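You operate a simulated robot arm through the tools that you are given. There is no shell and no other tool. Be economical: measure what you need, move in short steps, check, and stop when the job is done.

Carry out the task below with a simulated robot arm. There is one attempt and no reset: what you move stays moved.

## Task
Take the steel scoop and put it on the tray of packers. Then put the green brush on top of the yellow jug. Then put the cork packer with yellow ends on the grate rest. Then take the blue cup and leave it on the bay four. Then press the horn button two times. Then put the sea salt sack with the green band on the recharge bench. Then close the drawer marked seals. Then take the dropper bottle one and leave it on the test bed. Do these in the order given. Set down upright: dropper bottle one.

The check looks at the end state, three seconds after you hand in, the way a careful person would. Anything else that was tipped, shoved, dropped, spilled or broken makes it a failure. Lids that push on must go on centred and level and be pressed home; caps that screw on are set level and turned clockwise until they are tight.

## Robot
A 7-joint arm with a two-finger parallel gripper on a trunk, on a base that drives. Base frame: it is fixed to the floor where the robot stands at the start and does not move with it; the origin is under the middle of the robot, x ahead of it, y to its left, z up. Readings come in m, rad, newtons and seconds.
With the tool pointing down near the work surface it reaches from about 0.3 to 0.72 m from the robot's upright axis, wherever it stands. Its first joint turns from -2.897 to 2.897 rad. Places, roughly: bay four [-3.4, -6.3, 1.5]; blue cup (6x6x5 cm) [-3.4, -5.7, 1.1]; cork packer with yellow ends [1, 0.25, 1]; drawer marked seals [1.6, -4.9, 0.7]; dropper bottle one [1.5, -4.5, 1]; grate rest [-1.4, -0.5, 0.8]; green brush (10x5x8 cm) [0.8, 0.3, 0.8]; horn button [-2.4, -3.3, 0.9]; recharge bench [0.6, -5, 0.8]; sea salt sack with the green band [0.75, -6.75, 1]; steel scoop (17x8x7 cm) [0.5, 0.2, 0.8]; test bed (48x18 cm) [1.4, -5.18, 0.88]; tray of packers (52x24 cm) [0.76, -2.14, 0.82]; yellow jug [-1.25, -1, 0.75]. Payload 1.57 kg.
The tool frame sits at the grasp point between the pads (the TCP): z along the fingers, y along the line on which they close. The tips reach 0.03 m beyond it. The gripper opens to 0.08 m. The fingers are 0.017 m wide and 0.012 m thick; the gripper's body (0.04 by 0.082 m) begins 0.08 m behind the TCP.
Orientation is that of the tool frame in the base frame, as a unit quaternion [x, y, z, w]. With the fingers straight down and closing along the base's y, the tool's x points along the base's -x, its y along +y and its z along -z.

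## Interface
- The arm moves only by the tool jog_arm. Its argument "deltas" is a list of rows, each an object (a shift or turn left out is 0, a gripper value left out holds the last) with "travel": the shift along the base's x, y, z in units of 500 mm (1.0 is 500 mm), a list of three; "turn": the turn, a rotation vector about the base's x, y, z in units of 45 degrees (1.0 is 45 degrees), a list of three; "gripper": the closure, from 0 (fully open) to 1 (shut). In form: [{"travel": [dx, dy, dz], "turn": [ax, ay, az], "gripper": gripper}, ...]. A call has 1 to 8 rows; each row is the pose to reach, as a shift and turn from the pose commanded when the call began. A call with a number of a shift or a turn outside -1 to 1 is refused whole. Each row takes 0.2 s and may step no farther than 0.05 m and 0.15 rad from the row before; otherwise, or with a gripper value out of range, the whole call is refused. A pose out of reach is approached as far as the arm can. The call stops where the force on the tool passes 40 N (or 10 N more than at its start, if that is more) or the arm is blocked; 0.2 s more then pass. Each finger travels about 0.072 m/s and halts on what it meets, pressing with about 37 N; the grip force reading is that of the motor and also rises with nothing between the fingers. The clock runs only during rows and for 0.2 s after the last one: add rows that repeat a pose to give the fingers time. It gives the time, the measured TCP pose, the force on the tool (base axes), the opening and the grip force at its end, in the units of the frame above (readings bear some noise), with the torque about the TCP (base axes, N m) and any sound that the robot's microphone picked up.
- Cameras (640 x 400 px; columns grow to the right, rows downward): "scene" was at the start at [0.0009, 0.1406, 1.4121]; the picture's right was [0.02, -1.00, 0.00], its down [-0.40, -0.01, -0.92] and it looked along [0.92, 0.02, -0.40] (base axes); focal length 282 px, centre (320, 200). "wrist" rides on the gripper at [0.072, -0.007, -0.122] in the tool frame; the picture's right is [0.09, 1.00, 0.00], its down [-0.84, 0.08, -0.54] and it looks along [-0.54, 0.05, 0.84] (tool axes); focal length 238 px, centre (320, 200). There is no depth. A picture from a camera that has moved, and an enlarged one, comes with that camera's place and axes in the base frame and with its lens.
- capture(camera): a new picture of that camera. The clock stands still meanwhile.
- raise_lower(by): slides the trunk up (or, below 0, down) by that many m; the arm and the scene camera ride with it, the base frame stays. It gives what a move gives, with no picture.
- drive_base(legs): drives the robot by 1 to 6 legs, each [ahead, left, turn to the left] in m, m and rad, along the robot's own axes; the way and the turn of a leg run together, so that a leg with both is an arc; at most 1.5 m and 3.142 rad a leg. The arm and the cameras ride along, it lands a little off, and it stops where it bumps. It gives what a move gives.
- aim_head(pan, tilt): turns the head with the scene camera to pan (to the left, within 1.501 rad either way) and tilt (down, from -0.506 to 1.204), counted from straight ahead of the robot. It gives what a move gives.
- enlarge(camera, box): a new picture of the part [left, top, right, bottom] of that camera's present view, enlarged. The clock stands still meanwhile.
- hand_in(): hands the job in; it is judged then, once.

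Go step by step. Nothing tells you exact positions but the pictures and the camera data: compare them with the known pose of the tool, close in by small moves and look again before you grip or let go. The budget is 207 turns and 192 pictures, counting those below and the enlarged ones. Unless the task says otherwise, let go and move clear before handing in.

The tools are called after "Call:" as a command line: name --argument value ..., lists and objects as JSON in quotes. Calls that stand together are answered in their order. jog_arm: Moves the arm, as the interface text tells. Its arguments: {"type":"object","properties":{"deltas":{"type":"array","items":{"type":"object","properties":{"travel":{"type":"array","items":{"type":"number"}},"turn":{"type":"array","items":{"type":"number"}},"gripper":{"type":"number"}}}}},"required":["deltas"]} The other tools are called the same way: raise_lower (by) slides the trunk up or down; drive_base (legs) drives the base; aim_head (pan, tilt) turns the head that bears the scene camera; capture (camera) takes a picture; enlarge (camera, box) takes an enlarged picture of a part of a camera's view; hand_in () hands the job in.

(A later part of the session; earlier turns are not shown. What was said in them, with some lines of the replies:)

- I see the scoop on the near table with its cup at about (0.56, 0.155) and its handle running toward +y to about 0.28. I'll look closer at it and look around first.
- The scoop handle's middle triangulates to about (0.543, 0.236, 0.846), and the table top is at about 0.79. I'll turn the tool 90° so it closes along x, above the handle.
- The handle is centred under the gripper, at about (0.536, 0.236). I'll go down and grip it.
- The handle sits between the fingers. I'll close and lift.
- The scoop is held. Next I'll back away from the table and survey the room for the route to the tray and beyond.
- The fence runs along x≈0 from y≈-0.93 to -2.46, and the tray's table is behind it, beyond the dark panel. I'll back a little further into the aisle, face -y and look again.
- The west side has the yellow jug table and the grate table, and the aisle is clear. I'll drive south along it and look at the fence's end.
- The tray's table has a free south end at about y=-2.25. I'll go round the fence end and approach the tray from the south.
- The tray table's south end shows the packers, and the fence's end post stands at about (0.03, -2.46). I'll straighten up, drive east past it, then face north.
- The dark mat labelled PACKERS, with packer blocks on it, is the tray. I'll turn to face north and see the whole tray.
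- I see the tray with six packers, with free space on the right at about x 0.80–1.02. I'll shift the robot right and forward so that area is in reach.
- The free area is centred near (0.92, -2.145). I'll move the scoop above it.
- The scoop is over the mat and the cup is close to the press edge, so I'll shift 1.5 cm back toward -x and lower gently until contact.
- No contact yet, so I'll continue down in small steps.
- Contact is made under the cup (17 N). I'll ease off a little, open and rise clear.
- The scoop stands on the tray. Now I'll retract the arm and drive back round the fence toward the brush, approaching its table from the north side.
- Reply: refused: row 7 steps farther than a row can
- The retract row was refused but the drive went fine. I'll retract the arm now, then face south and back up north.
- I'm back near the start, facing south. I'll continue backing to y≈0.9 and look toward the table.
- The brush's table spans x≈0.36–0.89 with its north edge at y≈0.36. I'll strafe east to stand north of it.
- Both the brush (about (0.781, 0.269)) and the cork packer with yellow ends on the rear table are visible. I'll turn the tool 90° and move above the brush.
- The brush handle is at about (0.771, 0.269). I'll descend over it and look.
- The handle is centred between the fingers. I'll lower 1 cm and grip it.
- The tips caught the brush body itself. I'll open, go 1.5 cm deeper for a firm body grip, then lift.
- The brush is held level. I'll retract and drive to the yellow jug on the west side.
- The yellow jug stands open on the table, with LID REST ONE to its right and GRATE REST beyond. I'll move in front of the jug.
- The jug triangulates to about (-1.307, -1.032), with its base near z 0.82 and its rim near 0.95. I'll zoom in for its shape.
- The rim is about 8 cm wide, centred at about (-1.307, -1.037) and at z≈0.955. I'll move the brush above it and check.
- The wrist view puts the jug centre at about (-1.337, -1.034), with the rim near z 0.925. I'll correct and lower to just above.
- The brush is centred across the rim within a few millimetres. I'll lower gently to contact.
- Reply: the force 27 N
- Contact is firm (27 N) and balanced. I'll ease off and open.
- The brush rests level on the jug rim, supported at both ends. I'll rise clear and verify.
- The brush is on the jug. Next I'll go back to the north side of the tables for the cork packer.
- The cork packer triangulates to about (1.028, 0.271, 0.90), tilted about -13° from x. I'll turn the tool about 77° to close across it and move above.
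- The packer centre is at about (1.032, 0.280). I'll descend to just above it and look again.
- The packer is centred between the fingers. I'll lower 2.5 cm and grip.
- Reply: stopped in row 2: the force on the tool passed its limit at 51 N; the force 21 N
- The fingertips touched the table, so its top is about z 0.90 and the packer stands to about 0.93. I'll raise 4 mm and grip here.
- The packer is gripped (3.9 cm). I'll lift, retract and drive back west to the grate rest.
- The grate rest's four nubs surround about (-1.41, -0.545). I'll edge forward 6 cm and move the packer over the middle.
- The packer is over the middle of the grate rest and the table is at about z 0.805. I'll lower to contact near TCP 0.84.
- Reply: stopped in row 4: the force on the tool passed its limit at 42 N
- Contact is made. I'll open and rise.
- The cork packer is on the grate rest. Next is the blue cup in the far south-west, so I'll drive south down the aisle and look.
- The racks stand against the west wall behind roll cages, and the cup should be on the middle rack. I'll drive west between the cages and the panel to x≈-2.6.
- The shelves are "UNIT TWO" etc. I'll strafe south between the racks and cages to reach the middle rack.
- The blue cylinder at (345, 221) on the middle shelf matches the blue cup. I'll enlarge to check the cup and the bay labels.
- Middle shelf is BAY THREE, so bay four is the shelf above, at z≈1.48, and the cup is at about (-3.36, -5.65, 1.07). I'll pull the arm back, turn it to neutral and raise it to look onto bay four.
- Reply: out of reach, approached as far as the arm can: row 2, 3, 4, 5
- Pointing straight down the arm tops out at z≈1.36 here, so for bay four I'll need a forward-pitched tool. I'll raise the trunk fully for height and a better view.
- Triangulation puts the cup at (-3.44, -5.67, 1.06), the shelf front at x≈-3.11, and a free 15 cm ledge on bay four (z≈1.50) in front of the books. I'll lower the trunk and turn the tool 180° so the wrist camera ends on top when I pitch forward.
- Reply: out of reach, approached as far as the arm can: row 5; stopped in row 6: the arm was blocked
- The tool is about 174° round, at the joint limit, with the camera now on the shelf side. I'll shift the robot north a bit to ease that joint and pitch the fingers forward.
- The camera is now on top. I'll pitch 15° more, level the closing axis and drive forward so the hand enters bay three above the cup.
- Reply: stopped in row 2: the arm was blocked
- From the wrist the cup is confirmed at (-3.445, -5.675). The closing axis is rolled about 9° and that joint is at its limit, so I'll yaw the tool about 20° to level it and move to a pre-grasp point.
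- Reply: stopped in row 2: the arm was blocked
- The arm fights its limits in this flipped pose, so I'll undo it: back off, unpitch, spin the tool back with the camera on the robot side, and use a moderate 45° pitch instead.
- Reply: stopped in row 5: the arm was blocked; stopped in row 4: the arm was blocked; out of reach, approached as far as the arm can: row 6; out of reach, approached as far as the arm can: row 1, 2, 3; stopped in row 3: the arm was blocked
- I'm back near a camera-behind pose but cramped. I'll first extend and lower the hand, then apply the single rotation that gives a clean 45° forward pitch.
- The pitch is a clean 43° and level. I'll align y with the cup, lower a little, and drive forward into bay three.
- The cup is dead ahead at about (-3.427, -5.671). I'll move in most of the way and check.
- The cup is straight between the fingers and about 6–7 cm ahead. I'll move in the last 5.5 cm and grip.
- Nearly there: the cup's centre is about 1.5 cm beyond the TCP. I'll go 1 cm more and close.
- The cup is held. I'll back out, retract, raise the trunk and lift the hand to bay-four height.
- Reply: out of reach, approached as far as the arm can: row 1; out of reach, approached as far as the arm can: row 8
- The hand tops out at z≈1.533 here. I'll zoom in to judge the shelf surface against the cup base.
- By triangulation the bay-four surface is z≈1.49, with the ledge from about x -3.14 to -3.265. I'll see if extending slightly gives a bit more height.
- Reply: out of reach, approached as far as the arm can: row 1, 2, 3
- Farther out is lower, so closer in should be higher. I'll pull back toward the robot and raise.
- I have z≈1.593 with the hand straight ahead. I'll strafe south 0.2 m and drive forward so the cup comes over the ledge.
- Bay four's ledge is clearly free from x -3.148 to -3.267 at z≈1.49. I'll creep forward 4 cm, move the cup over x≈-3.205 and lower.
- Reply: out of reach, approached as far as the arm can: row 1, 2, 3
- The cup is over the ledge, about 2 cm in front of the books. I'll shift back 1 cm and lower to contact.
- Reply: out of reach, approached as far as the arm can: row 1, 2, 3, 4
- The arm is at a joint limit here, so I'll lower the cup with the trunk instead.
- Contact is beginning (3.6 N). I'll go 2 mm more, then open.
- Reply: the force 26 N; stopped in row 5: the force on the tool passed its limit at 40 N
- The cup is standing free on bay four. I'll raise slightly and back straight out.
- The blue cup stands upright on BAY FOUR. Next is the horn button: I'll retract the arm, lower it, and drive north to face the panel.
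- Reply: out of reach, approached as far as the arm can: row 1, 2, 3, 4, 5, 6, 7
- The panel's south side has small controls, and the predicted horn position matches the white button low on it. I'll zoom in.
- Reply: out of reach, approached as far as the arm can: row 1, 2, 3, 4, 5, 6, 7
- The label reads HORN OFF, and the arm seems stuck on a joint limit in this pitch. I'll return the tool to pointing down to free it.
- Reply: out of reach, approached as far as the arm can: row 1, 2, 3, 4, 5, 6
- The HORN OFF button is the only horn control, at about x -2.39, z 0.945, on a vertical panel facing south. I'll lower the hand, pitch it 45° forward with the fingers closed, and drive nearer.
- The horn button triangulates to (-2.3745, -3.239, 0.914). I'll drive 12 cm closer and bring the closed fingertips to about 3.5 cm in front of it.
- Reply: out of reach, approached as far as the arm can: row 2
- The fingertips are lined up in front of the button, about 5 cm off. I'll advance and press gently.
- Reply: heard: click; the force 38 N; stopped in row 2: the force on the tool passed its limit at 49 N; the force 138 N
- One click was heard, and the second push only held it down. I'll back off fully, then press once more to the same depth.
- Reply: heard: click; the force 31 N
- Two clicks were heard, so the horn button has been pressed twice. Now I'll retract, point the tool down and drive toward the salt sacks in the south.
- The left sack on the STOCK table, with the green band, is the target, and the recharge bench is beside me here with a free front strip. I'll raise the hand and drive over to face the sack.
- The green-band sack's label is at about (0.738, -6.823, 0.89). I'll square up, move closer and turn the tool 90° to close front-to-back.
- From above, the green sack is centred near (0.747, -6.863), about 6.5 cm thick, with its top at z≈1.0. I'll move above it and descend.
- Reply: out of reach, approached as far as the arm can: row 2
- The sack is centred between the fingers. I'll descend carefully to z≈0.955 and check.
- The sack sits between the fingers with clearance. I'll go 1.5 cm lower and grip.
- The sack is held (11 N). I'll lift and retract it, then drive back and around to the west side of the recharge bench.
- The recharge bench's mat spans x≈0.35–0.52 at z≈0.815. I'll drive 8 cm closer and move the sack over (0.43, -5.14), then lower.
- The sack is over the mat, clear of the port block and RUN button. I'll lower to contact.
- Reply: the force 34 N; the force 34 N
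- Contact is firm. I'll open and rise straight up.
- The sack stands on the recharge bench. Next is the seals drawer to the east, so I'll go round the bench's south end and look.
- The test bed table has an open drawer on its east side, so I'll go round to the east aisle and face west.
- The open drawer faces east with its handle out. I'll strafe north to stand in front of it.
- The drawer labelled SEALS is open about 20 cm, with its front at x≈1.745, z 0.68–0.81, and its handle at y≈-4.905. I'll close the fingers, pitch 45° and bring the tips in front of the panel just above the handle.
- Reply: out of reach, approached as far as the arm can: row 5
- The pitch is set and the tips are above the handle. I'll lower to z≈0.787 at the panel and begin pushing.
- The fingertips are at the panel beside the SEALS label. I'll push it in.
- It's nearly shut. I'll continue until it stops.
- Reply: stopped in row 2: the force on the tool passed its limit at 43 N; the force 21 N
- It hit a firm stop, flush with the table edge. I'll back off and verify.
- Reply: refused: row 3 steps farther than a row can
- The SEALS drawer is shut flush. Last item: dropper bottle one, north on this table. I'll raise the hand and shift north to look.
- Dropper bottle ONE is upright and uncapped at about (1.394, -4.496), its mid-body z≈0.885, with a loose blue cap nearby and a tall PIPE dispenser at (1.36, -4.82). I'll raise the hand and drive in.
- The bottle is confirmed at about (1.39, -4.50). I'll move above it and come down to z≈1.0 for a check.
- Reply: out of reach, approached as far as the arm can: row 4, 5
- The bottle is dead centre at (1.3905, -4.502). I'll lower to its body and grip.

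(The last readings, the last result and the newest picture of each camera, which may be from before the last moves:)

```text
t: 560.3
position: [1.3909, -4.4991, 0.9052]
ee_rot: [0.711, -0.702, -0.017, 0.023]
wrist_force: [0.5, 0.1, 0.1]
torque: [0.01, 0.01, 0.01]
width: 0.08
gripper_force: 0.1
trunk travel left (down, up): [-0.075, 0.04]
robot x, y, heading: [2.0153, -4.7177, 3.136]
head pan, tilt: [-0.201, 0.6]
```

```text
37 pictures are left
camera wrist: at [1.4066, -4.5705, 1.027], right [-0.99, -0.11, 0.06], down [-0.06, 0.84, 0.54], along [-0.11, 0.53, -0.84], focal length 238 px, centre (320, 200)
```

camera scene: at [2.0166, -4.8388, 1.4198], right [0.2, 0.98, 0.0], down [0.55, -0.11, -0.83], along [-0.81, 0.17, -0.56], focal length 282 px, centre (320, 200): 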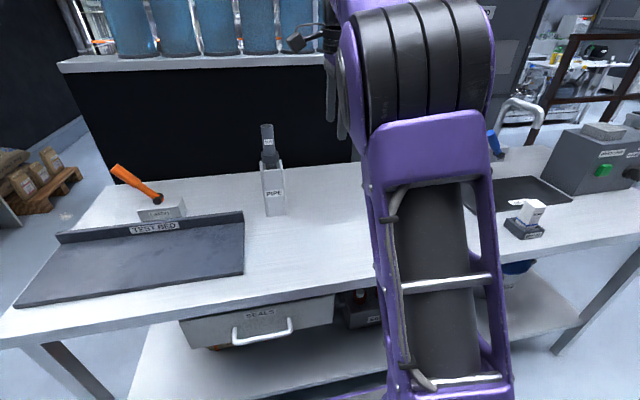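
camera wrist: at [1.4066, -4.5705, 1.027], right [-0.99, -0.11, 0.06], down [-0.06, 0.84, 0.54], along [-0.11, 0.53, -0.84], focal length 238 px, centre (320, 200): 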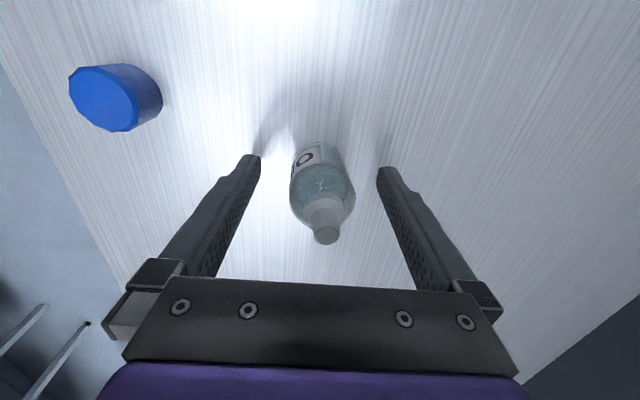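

The bottle is between the fingers. The tool is tilted about 3°, so I'll level it, then close and lift.

Call:
jog_arm --deltas '[{"turn": [0.012, -0.071, 0]}, {"turn": [0.012, -0.071, 0], "gripper": 0.3}, {"turn": [0.012, -0.071, 0], "gripper": 0.6}, {"turn": [0.012, -0.071, 0], "gripper": 1}, {"turn": [0.012, -0.071, 0], "gripper": 1}]'

Call:
capture --camera "wrist"

```text
t: 561.5
position: [1.3899, -4.5001, 0.9063]
ee_rot: [0.712, -0.702, 0.0, 0.001]
wrist_force: [0.4, -0.3, -0.4]
torque: [-0.01, 0.0, -0.01]
width: 0.0378
gripper_force: 36.7
trunk travel left (down, up): [-0.075, 0.04]
robot x, y, heading: [2.0139, -4.7152, 3.141]
head pan, tilt: [-0.201, 0.6]
```

```text
36 pictures are left
camera wrist: at [1.3991, -4.5727, 1.0286], right [-0.99, -0.11, 0.0], down [-0.09, 0.84, 0.54], along [-0.06, 0.54, -0.84], focal length 238 px, centre (320, 200)
```

wrist: 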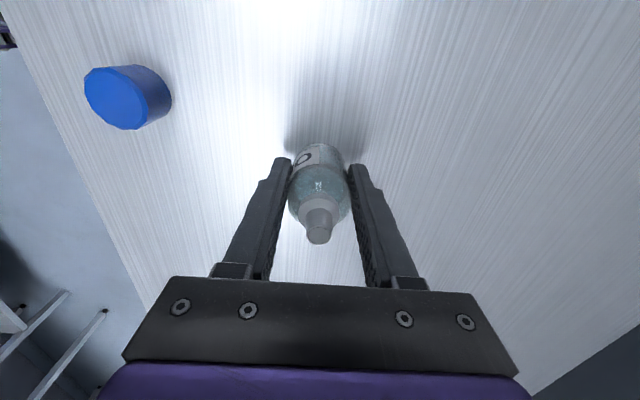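

The bottle is gripped level. I'll lift it straight up, then swing it toward the robot side and south past the PIPE dispenser.

Call:
jog_arm --deltas '[{"travel": [0, 0, 0.06]}, {"travel": [0, 0, 0.15]}, {"travel": [0, 0, 0.24]}, {"travel": [0.02, 0, 0.33]}, {"travel": [0.06, 0, 0.41]}, {"travel": [0.11, 0, 0.48]}, {"travel": [0.17, 0, 0.54]}, {"travel": [0.24, 0, 0.58]}]'

Call:
jog_arm --deltas '[{"travel": [0.03, -0.06, 0]}, {"travel": [0.04, -0.14, 0]}, {"travel": [0.04, -0.22, 0]}, {"travel": [0.04, -0.3, 0]}, {"travel": [0.04, -0.38, 0]}, {"travel": [0.04, -0.46, 0]}, {"travel": [0.04, -0.54, 0]}]'

Call:
jog_arm --deltas '[{"travel": [0, -0.08, 0]}, {"travel": [0, -0.16, 0]}, {"travel": [0, -0.24, 0]}, {"travel": [0, -0.32, 0]}, {"travel": [0, -0.4, 0]}, {"travel": [0, -0.48, 0]}, {"travel": [0, -0.56, 0]}, {"travel": [0, -0.6, 0]}]'

Call:
capture --camera "scene"

Call:
capture --camera "wrist"

```text
t: 563.3
position: [1.5066, -4.5029, 1.1964]
ee_rot: [0.712, -0.702, 0.001, 0.001]
wrist_force: [1.0, 0.0, -0.7]
torque: [-0.01, -0.01, -0.01]
width: 0.038
gripper_force: 36.8
trunk travel left (down, up): [-0.075, 0.04]
robot x, y, heading: [2.0146, -4.7141, 3.141]
head pan, tilt: [-0.201, 0.6]
```

```text
t: 564.9
position: [1.5286, -4.7722, 1.1969]
ee_rot: [0.712, -0.702, -0.001, 0.001]
wrist_force: [0.0, 0.6, -0.5]
torque: [0.02, -0.01, 0.03]
width: 0.0381
gripper_force: 36.7
trunk travel left (down, up): [-0.075, 0.04]
robot x, y, heading: [2.0123, -4.7109, 3.141]
head pan, tilt: [-0.201, 0.6]
```

```text
t: 566.7
position: [1.5289, -5.0724, 1.1963]
ee_rot: [0.712, -0.702, 0.0, 0.001]
wrist_force: [-0.2, 1.1, -0.7]
torque: [0.0, 0.01, 0.0]
width: 0.0382
gripper_force: 37.3
trunk travel left (down, up): [-0.075, 0.04]
robot x, y, heading: [2.0134, -4.7138, 3.144]
head pan, tilt: [-0.201, 0.6]
```

```text
35 pictures are left
camera scene: at [2.0165, -4.8388, 1.4198], right [0.2, 0.98, 0.0], down [0.55, -0.11, -0.83], along [-0.81, 0.17, -0.56], focal length 282 px, centre (320, 200)
```

scene: 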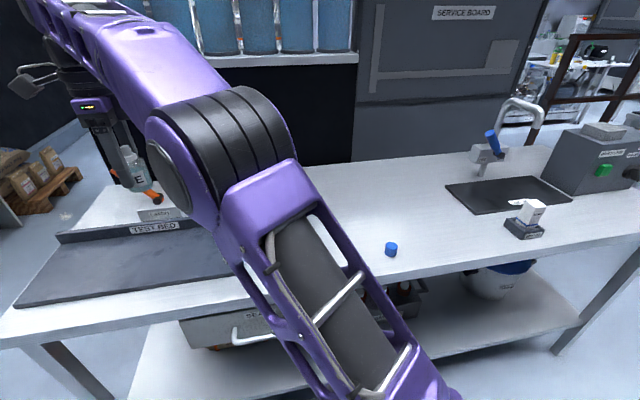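

```text
34 pictures are left
camera wrist: at [1.5367, -5.1451, 1.318], right [-0.99, -0.11, 0.0], down [-0.09, 0.84, 0.54], along [-0.06, 0.54, -0.84], focal length 238 px, centre (320, 200)
```

wrist: 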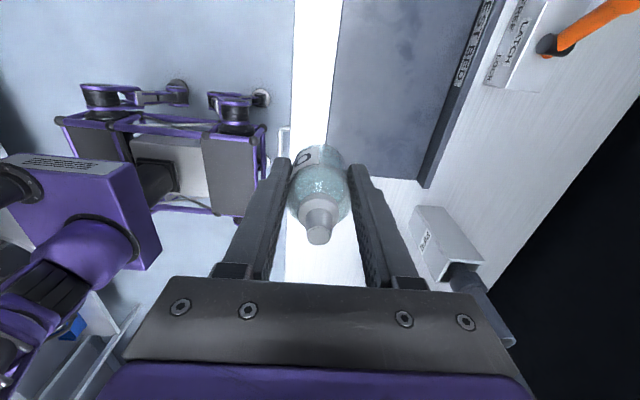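

The test bed surface spans x≈1.32–1.505 south of y≈-4.94. I'll move to (1.42, -5.06) and descend to z≈0.97.

Call:
jog_arm --deltas '[{"travel": [-0.08, 0.01, 0]}, {"travel": [-0.16, 0.02, 0]}, {"travel": [-0.218, 0.024, -0.04]}, {"travel": [-0.218, 0.024, -0.13]}, {"travel": [-0.218, 0.024, -0.22]}, {"travel": [-0.218, 0.024, -0.31]}, {"travel": [-0.218, 0.024, -0.39]}, {"travel": [-0.218, 0.024, -0.45]}]'

Call:
capture --camera "wrist"

Call:
capture --camera "scene"

```text
t: 568.5
position: [1.3978, -5.0731, 0.9784]
ee_rot: [0.712, -0.702, 0.0, 0.001]
wrist_force: [-0.4, -0.6, -0.6]
torque: [-0.02, -0.01, 0.02]
width: 0.0384
gripper_force: 37.1
out of reach, approached as far as the arm can: row 2, 3, 4, 6, 7, 8
trunk travel left (down, up): [-0.075, 0.04]
robot x, y, heading: [2.0163, -4.7168, 3.142]
head pan, tilt: [-0.201, 0.6]
```

```text
33 pictures are left
camera wrist: at [1.4067, -5.1465, 1.0998], right [-0.99, -0.11, 0.0], down [-0.09, 0.84, 0.54], along [-0.06, 0.54, -0.84], focal length 238 px, centre (320, 200)
```

wrist: 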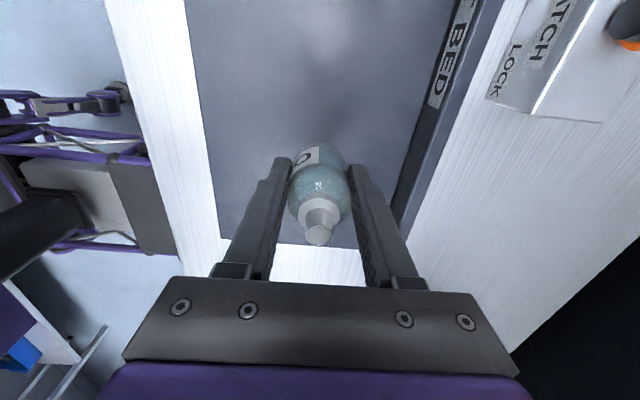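

```text
32 pictures are left
camera scene: at [2.0165, -4.8388, 1.4198], right [0.2, 0.98, 0.0], down [0.55, -0.11, -0.83], along [-0.81, 0.17, -0.56], focal length 282 px, centre (320, 200)
```

scene: 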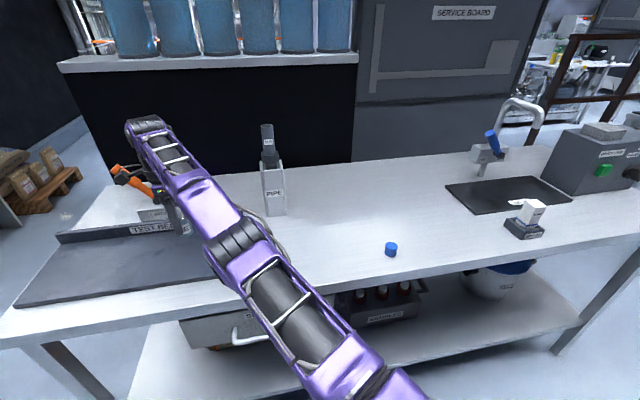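

The reach is marginal here. I'll strafe the robot 10 cm south while shifting the hand back to keep the bottle over the bed: first a small lift, then the drive.

Call:
jog_arm --deltas '[{"travel": [0.03, 0.02, 0.02]}, {"travel": [0.08, 0.08, 0.06]}, {"travel": [0.1, 0.14, 0.1]}, {"travel": [0.1, 0.18, 0.12]}]'

Call:
drive_base --legs '[[0, 0.15, 0]]'

Call:
capture --camera "wrist"

```text
t: 569.5
position: [1.3943, -5.0182, 1.0632]
ee_rot: [0.713, -0.702, 0.001, 0.0]
wrist_force: [0.5, -1.2, -0.3]
torque: [0.03, 0.01, 0.01]
width: 0.038
gripper_force: 37.3
out of reach, approached as far as the arm can: row 1, 2, 3, 4
trunk travel left (down, up): [-0.075, 0.04]
robot x, y, heading: [2.013, -4.7136, 3.145]
head pan, tilt: [-0.201, 0.6]
```

```text
t: 571.6
position: [1.3949, -5.1732, 1.0638]
ee_rot: [0.713, -0.702, 0.001, 0.0]
wrist_force: [-0.1, 0.4, -0.4]
torque: [-0.02, -0.01, 0.03]
width: 0.0382
gripper_force: 37.3
trunk travel left (down, up): [-0.075, 0.04]
robot x, y, heading: [2.0163, -4.8698, -3.14]
head pan, tilt: [-0.201, 0.6]
```

```text
31 pictures are left
camera wrist: at [1.4032, -5.2448, 1.1844], right [-0.99, -0.11, 0.0], down [-0.09, 0.84, 0.54], along [-0.06, 0.54, -0.84], focal length 238 px, centre (320, 200)
```

wrist: 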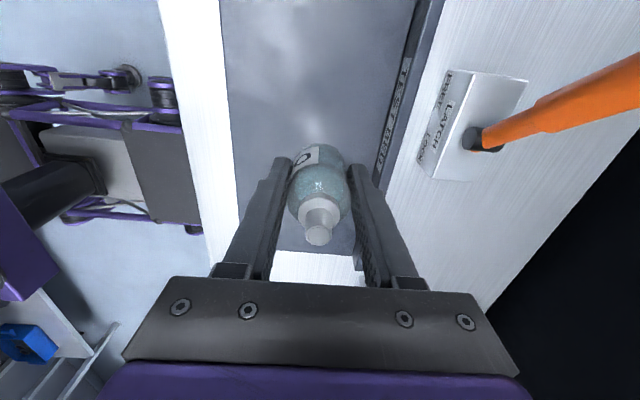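

The limit is the wrist rotation, so I'll turn the tool about 30° back about vertical; the bottle is round and stays upright.

Call:
jog_arm --deltas '[{"turn": [0, 0, 0.15]}, {"turn": [0, 0, 0.3]}, {"turn": [0, 0, 0.45]}, {"turn": [0, 0, 0.6]}, {"turn": [0, 0, 0.7]}]'

Call:
capture --camera "wrist"

```text
t: 572.8
position: [1.3946, -5.1729, 1.0636]
ee_rot: [0.877, -0.48, 0.0, 0.0]
wrist_force: [0.3, 0.2, -0.4]
torque: [0.01, 0.0, 0.04]
width: 0.038
gripper_force: 37.0
trunk travel left (down, up): [-0.075, 0.04]
robot x, y, heading: [2.0126, -4.8644, -3.138]
head pan, tilt: [-0.201, 0.6]
```

```text
30 pictures are left
camera wrist: at [1.4391, -5.2303, 1.1839], right [-0.79, -0.61, 0.0], down [-0.52, 0.66, 0.54], along [-0.33, 0.43, -0.84], focal length 238 px, centre (320, 200)
```

wrist: 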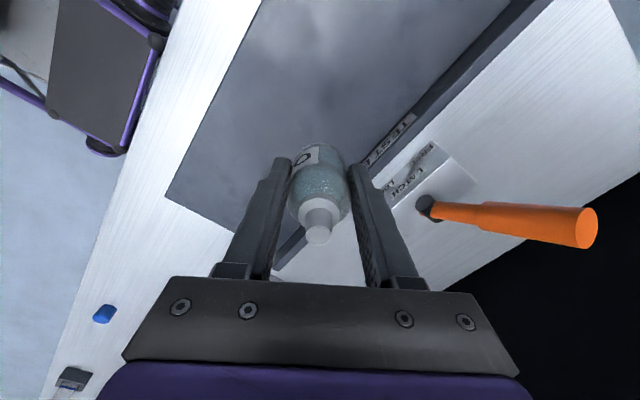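

Now it moves freely. I'll centre over the bed at (1.42, -5.12) and descend toward contact.

Call:
jog_arm --deltas '[{"travel": [0.03, 0.05, 0]}, {"travel": [0.05, 0.1, -0.04]}, {"travel": [0.05, 0.1, -0.12]}, {"travel": [0.05, 0.1, -0.2]}, {"travel": [0.05, 0.1, -0.24]}, {"travel": [0.05, 0.1, -0.25]}]'

Call:
capture --camera "wrist"

Call:
enlarge --camera "scene" --box '[20, 150, 280, 320]'

```text
t: 574.2
position: [1.3544, -5.1511, 0.9535]
ee_rot: [0.877, -0.481, 0.001, -0.001]
wrist_force: [0.0, 0.2, 0.2]
torque: [0.0, 0.0, -0.01]
width: 0.0376
gripper_force: 37.2
out of reach, approached as far as the arm can: row 1, 2, 3, 4, 5, 6
trunk travel left (down, up): [-0.075, 0.04]
robot x, y, heading: [2.0129, -4.8682, -3.142]
head pan, tilt: [-0.201, 0.6]
```

```text
29 pictures are left
camera wrist: at [1.3994, -5.2098, 1.0746], right [-0.79, -0.61, 0.0], down [-0.52, 0.66, 0.54], along [-0.33, 0.43, -0.84], focal length 238 px, centre (320, 200)
```

wrist: 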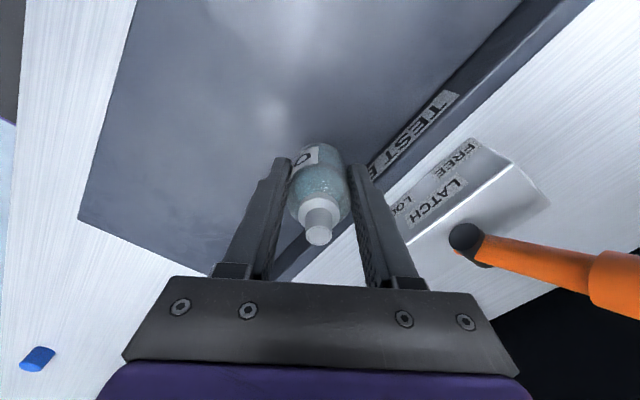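

```text
2.35 times, centred on (150, 235) of scene
camera zoom: at [2.0168, -4.991, 1.4198], right [0.2, 0.98, 0.0], down [0.55, -0.11, -0.83], along [-0.81, 0.16, -0.56], focal length 662 px, centre (720, 118)
```

zoom: 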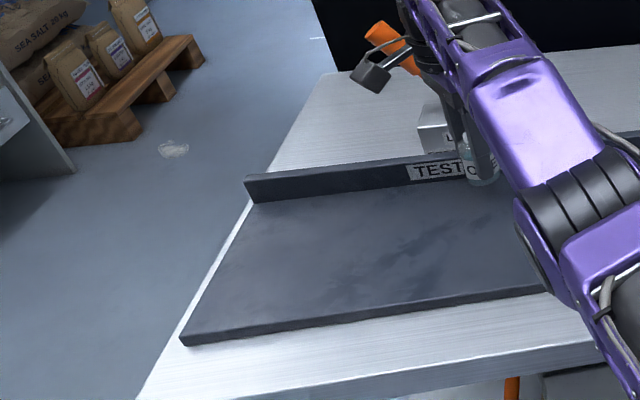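

It slides outward as it lowers, so I'll just back the base up about 6.5 cm to bring the bottle to mid-bed.

Call:
drive_base --legs '[[-0.065, 0, 0]]'

Call:
jog_arm --deltas '[{"travel": [-0.13, -0.06, 0.03]}]'

```text
t: 575.2
position: [1.4182, -5.1516, 0.9543]
ee_rot: [0.876, -0.482, -0.001, 0.0]
wrist_force: [-0.1, -0.3, -0.9]
torque: [-0.02, 0.0, 0.02]
width: 0.0379
gripper_force: 37.4
trunk travel left (down, up): [-0.075, 0.04]
robot x, y, heading: [2.0779, -4.8671, -3.139]
head pan, tilt: [-0.201, 0.6]
```

```text
refused: row 1 steps farther than a row can; nothing moved
```

The bottle is over mid-bed at (1.418, -5.152). I'll lower with the trunk in small steps until contact.

Call:
raise_lower --by -0.015

Call:
capture --camera "wrist"

Call:
enlarge --camera "scene" --box '[130, 150, 280, 280]'

```text
t: 575.8
position: [1.4182, -5.1523, 0.9385]
ee_rot: [0.876, -0.482, 0.001, -0.001]
wrist_force: [-0.3, 0.4, -0.4]
torque: [0.04, 0.0, 0.0]
width: 0.0381
gripper_force: 37.5
trunk travel left (down, up): [-0.06, 0.055]
robot x, y, heading: [2.0804, -4.8665, -3.14]
head pan, tilt: [-0.201, 0.6]
```

```text
27 pictures are left
camera wrist: at [1.4632, -5.2093, 1.0601], right [-0.79, -0.61, 0.0], down [-0.51, 0.66, 0.54], along [-0.33, 0.43, -0.84], focal length 238 px, centre (320, 200)
```

wrist: 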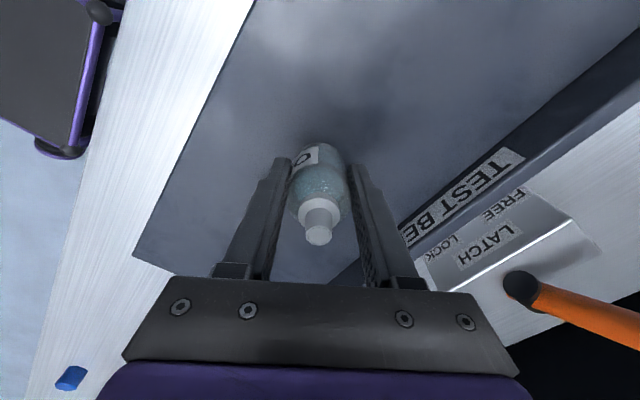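

```text
3.08 times, centred on (205, 215) of scene
camera zoom: at [2.0808, -4.9909, 1.4048], right [0.2, 0.98, 0.0], down [0.55, -0.11, -0.83], along [-0.81, 0.16, -0.56], focal length 866 px, centre (674, 154)
```

zoom: 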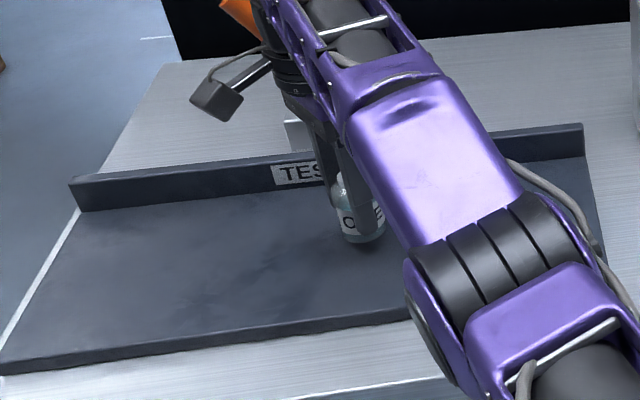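

Call:
raise_lower --by -0.006

Call:
raise_lower --by -0.004

```text
t: 576.3
position: [1.418, -5.1516, 0.9323]
ee_rot: [0.876, -0.482, 0.0, -0.001]
wrist_force: [0.0, -0.5, -0.2]
torque: [0.03, 0.01, 0.01]
width: 0.038
gripper_force: 36.9
trunk travel left (down, up): [-0.054, 0.061]
robot x, y, heading: [2.0793, -4.8675, -3.137]
head pan, tilt: [-0.201, 0.6]
```

```text
t: 576.9
position: [1.4184, -5.152, 0.9295]
ee_rot: [0.877, -0.481, 0.0, -0.001]
wrist_force: [-0.2, 0.2, -0.6]
torque: [-0.03, 0.0, -0.02]
width: 0.038
gripper_force: 36.9
trunk travel left (down, up): [-0.05, 0.065]
robot x, y, heading: [2.0806, -4.869, -3.137]
head pan, tilt: [-0.201, 0.6]
```

Call:
raise_lower --by -0.003

Call:
raise_lower --by -0.003

Call:
enlarge --camera "scene" --box '[170, 180, 250, 240]'

```text
t: 577.4
position: [1.417, -5.1524, 0.9253]
ee_rot: [0.876, -0.482, 0.0, 0.0]
wrist_force: [-0.1, -0.2, -0.9]
torque: [-0.02, 0.02, 0.02]
width: 0.0382
gripper_force: 37.0
trunk travel left (down, up): [-0.047, 0.068]
robot x, y, heading: [2.0798, -4.868, -3.138]
head pan, tilt: [-0.201, 0.6]
```

```text
t: 577.9
position: [1.4175, -5.1516, 0.9232]
ee_rot: [0.876, -0.481, 0.0, 0.0]
wrist_force: [-0.5, 1.0, 1.4]
torque: [0.0, -0.01, -0.03]
width: 0.0381
gripper_force: 37.0
trunk travel left (down, up): [-0.044, 0.071]
robot x, y, heading: [2.0798, -4.8627, -3.14]
head pan, tilt: [-0.201, 0.6]
```

```text
6.67 times, centred on (210, 210) of scene
camera zoom: at [2.0808, -4.9909, 1.3888], right [0.2, 0.98, 0.0], down [0.55, -0.11, -0.83], along [-0.81, 0.16, -0.56], focal length 1877 px, centre (1053, 133)
```

zoom: 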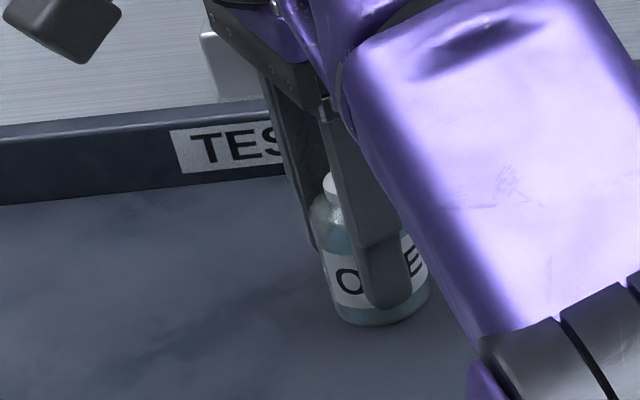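

Call:
raise_lower --by -0.002

```text
t: 578.4
position: [1.4183, -5.151, 0.9233]
ee_rot: [0.876, -0.482, 0.0, 0.001]
wrist_force: [-0.3, -1.0, 10.2]
torque: [0.03, 0.05, 0.01]
width: 0.0377
gripper_force: 37.3
trunk travel left (down, up): [-0.042, 0.073]
robot x, y, heading: [2.0775, -4.8683, -3.137]
head pan, tilt: [-0.201, 0.6]
```

Contact is firm (10 N). I'll open slowly.

Call:
jog_arm --deltas '[{"gripper": 0.45}, {"gripper": 0.35}, {"gripper": 0.2}, {"gripper": 0.1}, {"gripper": 0}]'

Call:
capture --camera "wrist"

```text
t: 579.6
position: [1.4185, -5.1514, 0.9212]
ee_rot: [0.876, -0.482, 0.0, -0.001]
wrist_force: [0.0, 0.1, 0.1]
torque: [-0.01, 0.0, -0.01]
width: 0.08
gripper_force: 0.1
trunk travel left (down, up): [-0.042, 0.073]
robot x, y, heading: [2.0807, -4.8656, -3.142]
head pan, tilt: [-0.201, 0.6]
```

```text
24 pictures are left
camera wrist: at [1.4632, -5.2093, 1.0422], right [-0.79, -0.61, 0.0], down [-0.51, 0.66, 0.54], along [-0.33, 0.43, -0.84], focal length 238 px, centre (320, 200)
```

wrist: 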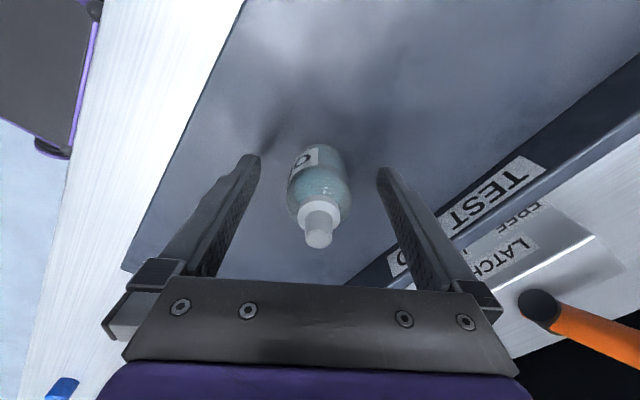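

The bottle stands upright, free of the fingers. I'll rise straight up with the trunk, then the arm.

Call:
raise_lower --by 0.072

Call:
jog_arm --deltas '[{"travel": [0, 0, 0.04]}, {"travel": [0, 0, 0.1]}, {"travel": [0, 0, 0.18]}]'

Call:
capture --camera "wrist"

```text
t: 580.7
position: [1.4182, -5.1522, 0.9937]
ee_rot: [0.876, -0.482, 0.0, -0.001]
wrist_force: [0.3, 0.5, -0.2]
torque: [-0.01, -0.01, -0.02]
width: 0.0802
gripper_force: 0.1
trunk travel left (down, up): [-0.114, 0.001]
robot x, y, heading: [2.0732, -4.8672, -3.136]
head pan, tilt: [-0.201, 0.6]
```

```text
t: 581.5
position: [1.4365, -5.1467, 1.0816]
ee_rot: [0.876, -0.481, 0.0, 0.0]
wrist_force: [-0.1, 0.0, 0.3]
torque: [0.02, 0.02, 0.03]
width: 0.0797
gripper_force: 0.0
out of reach, approached as far as the arm can: row 2, 3
trunk travel left (down, up): [-0.114, 0.001]
robot x, y, heading: [2.0773, -4.8668, -3.144]
head pan, tilt: [-0.201, 0.6]
```

```text
23 pictures are left
camera wrist: at [1.4817, -5.2047, 1.2037], right [-0.79, -0.61, 0.0], down [-0.51, 0.66, 0.54], along [-0.33, 0.43, -0.84], focal length 238 px, centre (320, 200)
```

wrist: 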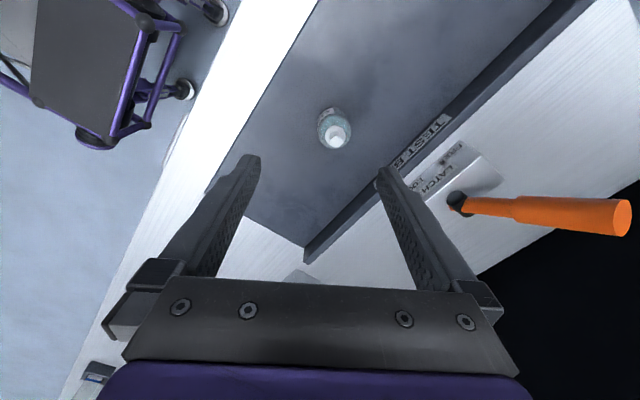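

The bottle stands upright on the test bed. I'll back away and take a final look at the bed and the drawer.

Call:
drive_base --legs '[[-0.25, 0, 0]]'

Call:
aim_head --pan 0.1 --tilt 0.7

Call:
capture --camera "scene"

Call:
capture --camera "wrist"

```text
t: 583.4
position: [1.6923, -5.1451, 1.0834]
ee_rot: [0.875, -0.484, 0.0, -0.001]
wrist_force: [0.2, -0.2, 0.4]
torque: [-0.01, 0.03, -0.02]
width: 0.0801
gripper_force: 0.0
trunk travel left (down, up): [-0.114, 0.001]
robot x, y, heading: [2.3374, -4.8658, 3.136]
head pan, tilt: [-0.201, 0.6]
```

```text
t: 584.2
position: [1.692, -5.1444, 1.0815]
ee_rot: [0.875, -0.483, 0.001, -0.001]
wrist_force: [0.0, 0.2, 0.9]
torque: [0.03, -0.01, -0.02]
width: 0.0799
gripper_force: 0.0
trunk travel left (down, up): [-0.114, 0.001]
robot x, y, heading: [2.3336, -4.8657, 3.139]
head pan, tilt: [0.099, 0.7]
```

```text
22 pictures are left
camera scene: at [2.3392, -5.0171, 1.4502], right [-0.1, 1.0, 0.0], down [0.64, 0.06, -0.77], along [-0.76, -0.07, -0.64], focal length 282 px, centre (320, 200)
```

scene: 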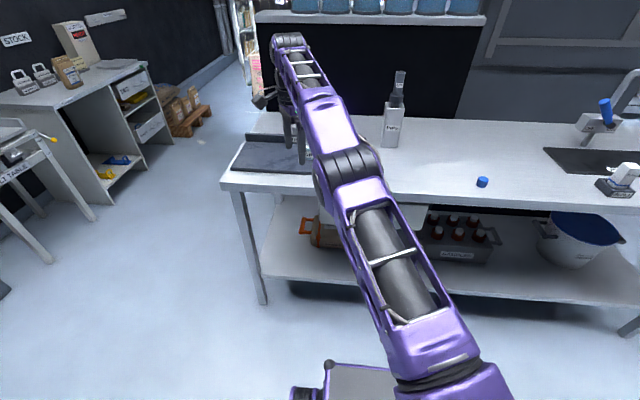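

```text
21 pictures are left
camera wrist: at [1.7375, -5.203, 1.2037], right [-0.79, -0.61, 0.0], down [-0.51, 0.67, 0.54], along [-0.33, 0.43, -0.84], focal length 238 px, centre (320, 200)
```

wrist: 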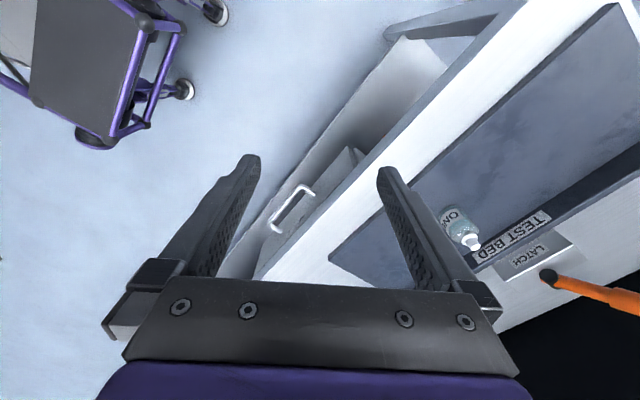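

Call:
enlarge --camera "wrist" --box '[240, 100, 420, 290]'

```text
2.11 times, centred on (330, 195) of wrist
camera zoom: at [1.7375, -5.203, 1.2037], right [-0.79, -0.61, 0.0], down [-0.51, 0.67, 0.54], along [-0.33, 0.43, -0.84], focal length 502 px, centre (299, 210)
```

zoom: 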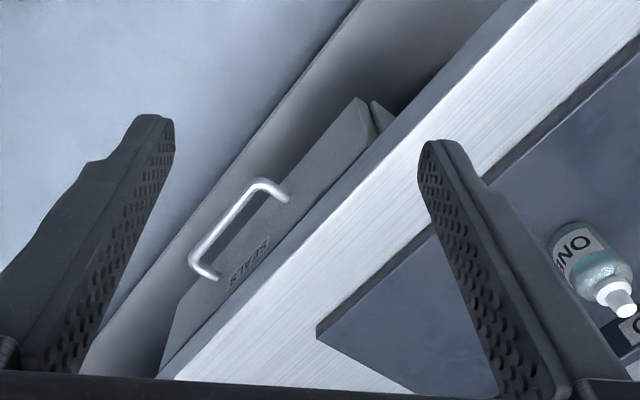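

The drawer's end shows a thin gap, so I'll zoom in to be sure it's home.

Call:
enlarge --camera "wrist" --box '[320, 130, 380, 180]'

```text
8.00 times, centred on (350, 155) of wrist
camera zoom: at [1.7375, -5.203, 1.2037], right [-0.79, -0.61, 0.0], down [-0.51, 0.67, 0.54], along [-0.33, 0.43, -0.84], focal length 1907 px, centre (80, 560)
```

zoom: 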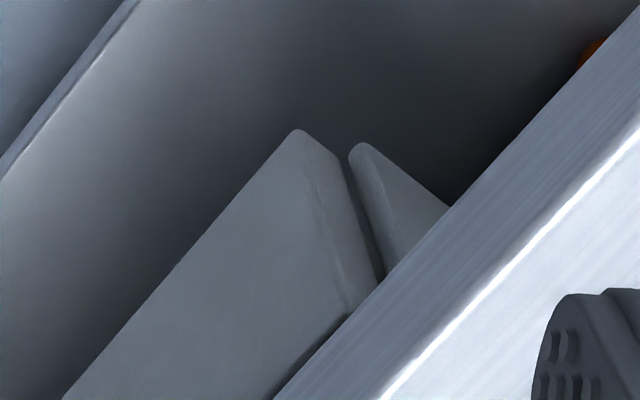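

The panel sits against its carcass, the bottle stands on the test bed, and the arm is clear, so I'll hand in.

Call:
hand_in

```text
The job is handed in.
```

I did all eight steps in the order given and handed the job in. The result of the check isn't back yet.

- **Horn button:** the only horn control I found was labelled HORN OFF. I pressed it twice and heard a click each time.
- **Seals drawer:** it came to a firm stop. A gap of about 2–3 mm still showed at one end, and I took that as closed.
- **Dropper bottle one:** it is standing upright on the test bed. It had no cap on when I picked it up, and the loose blue cap is still where it was.
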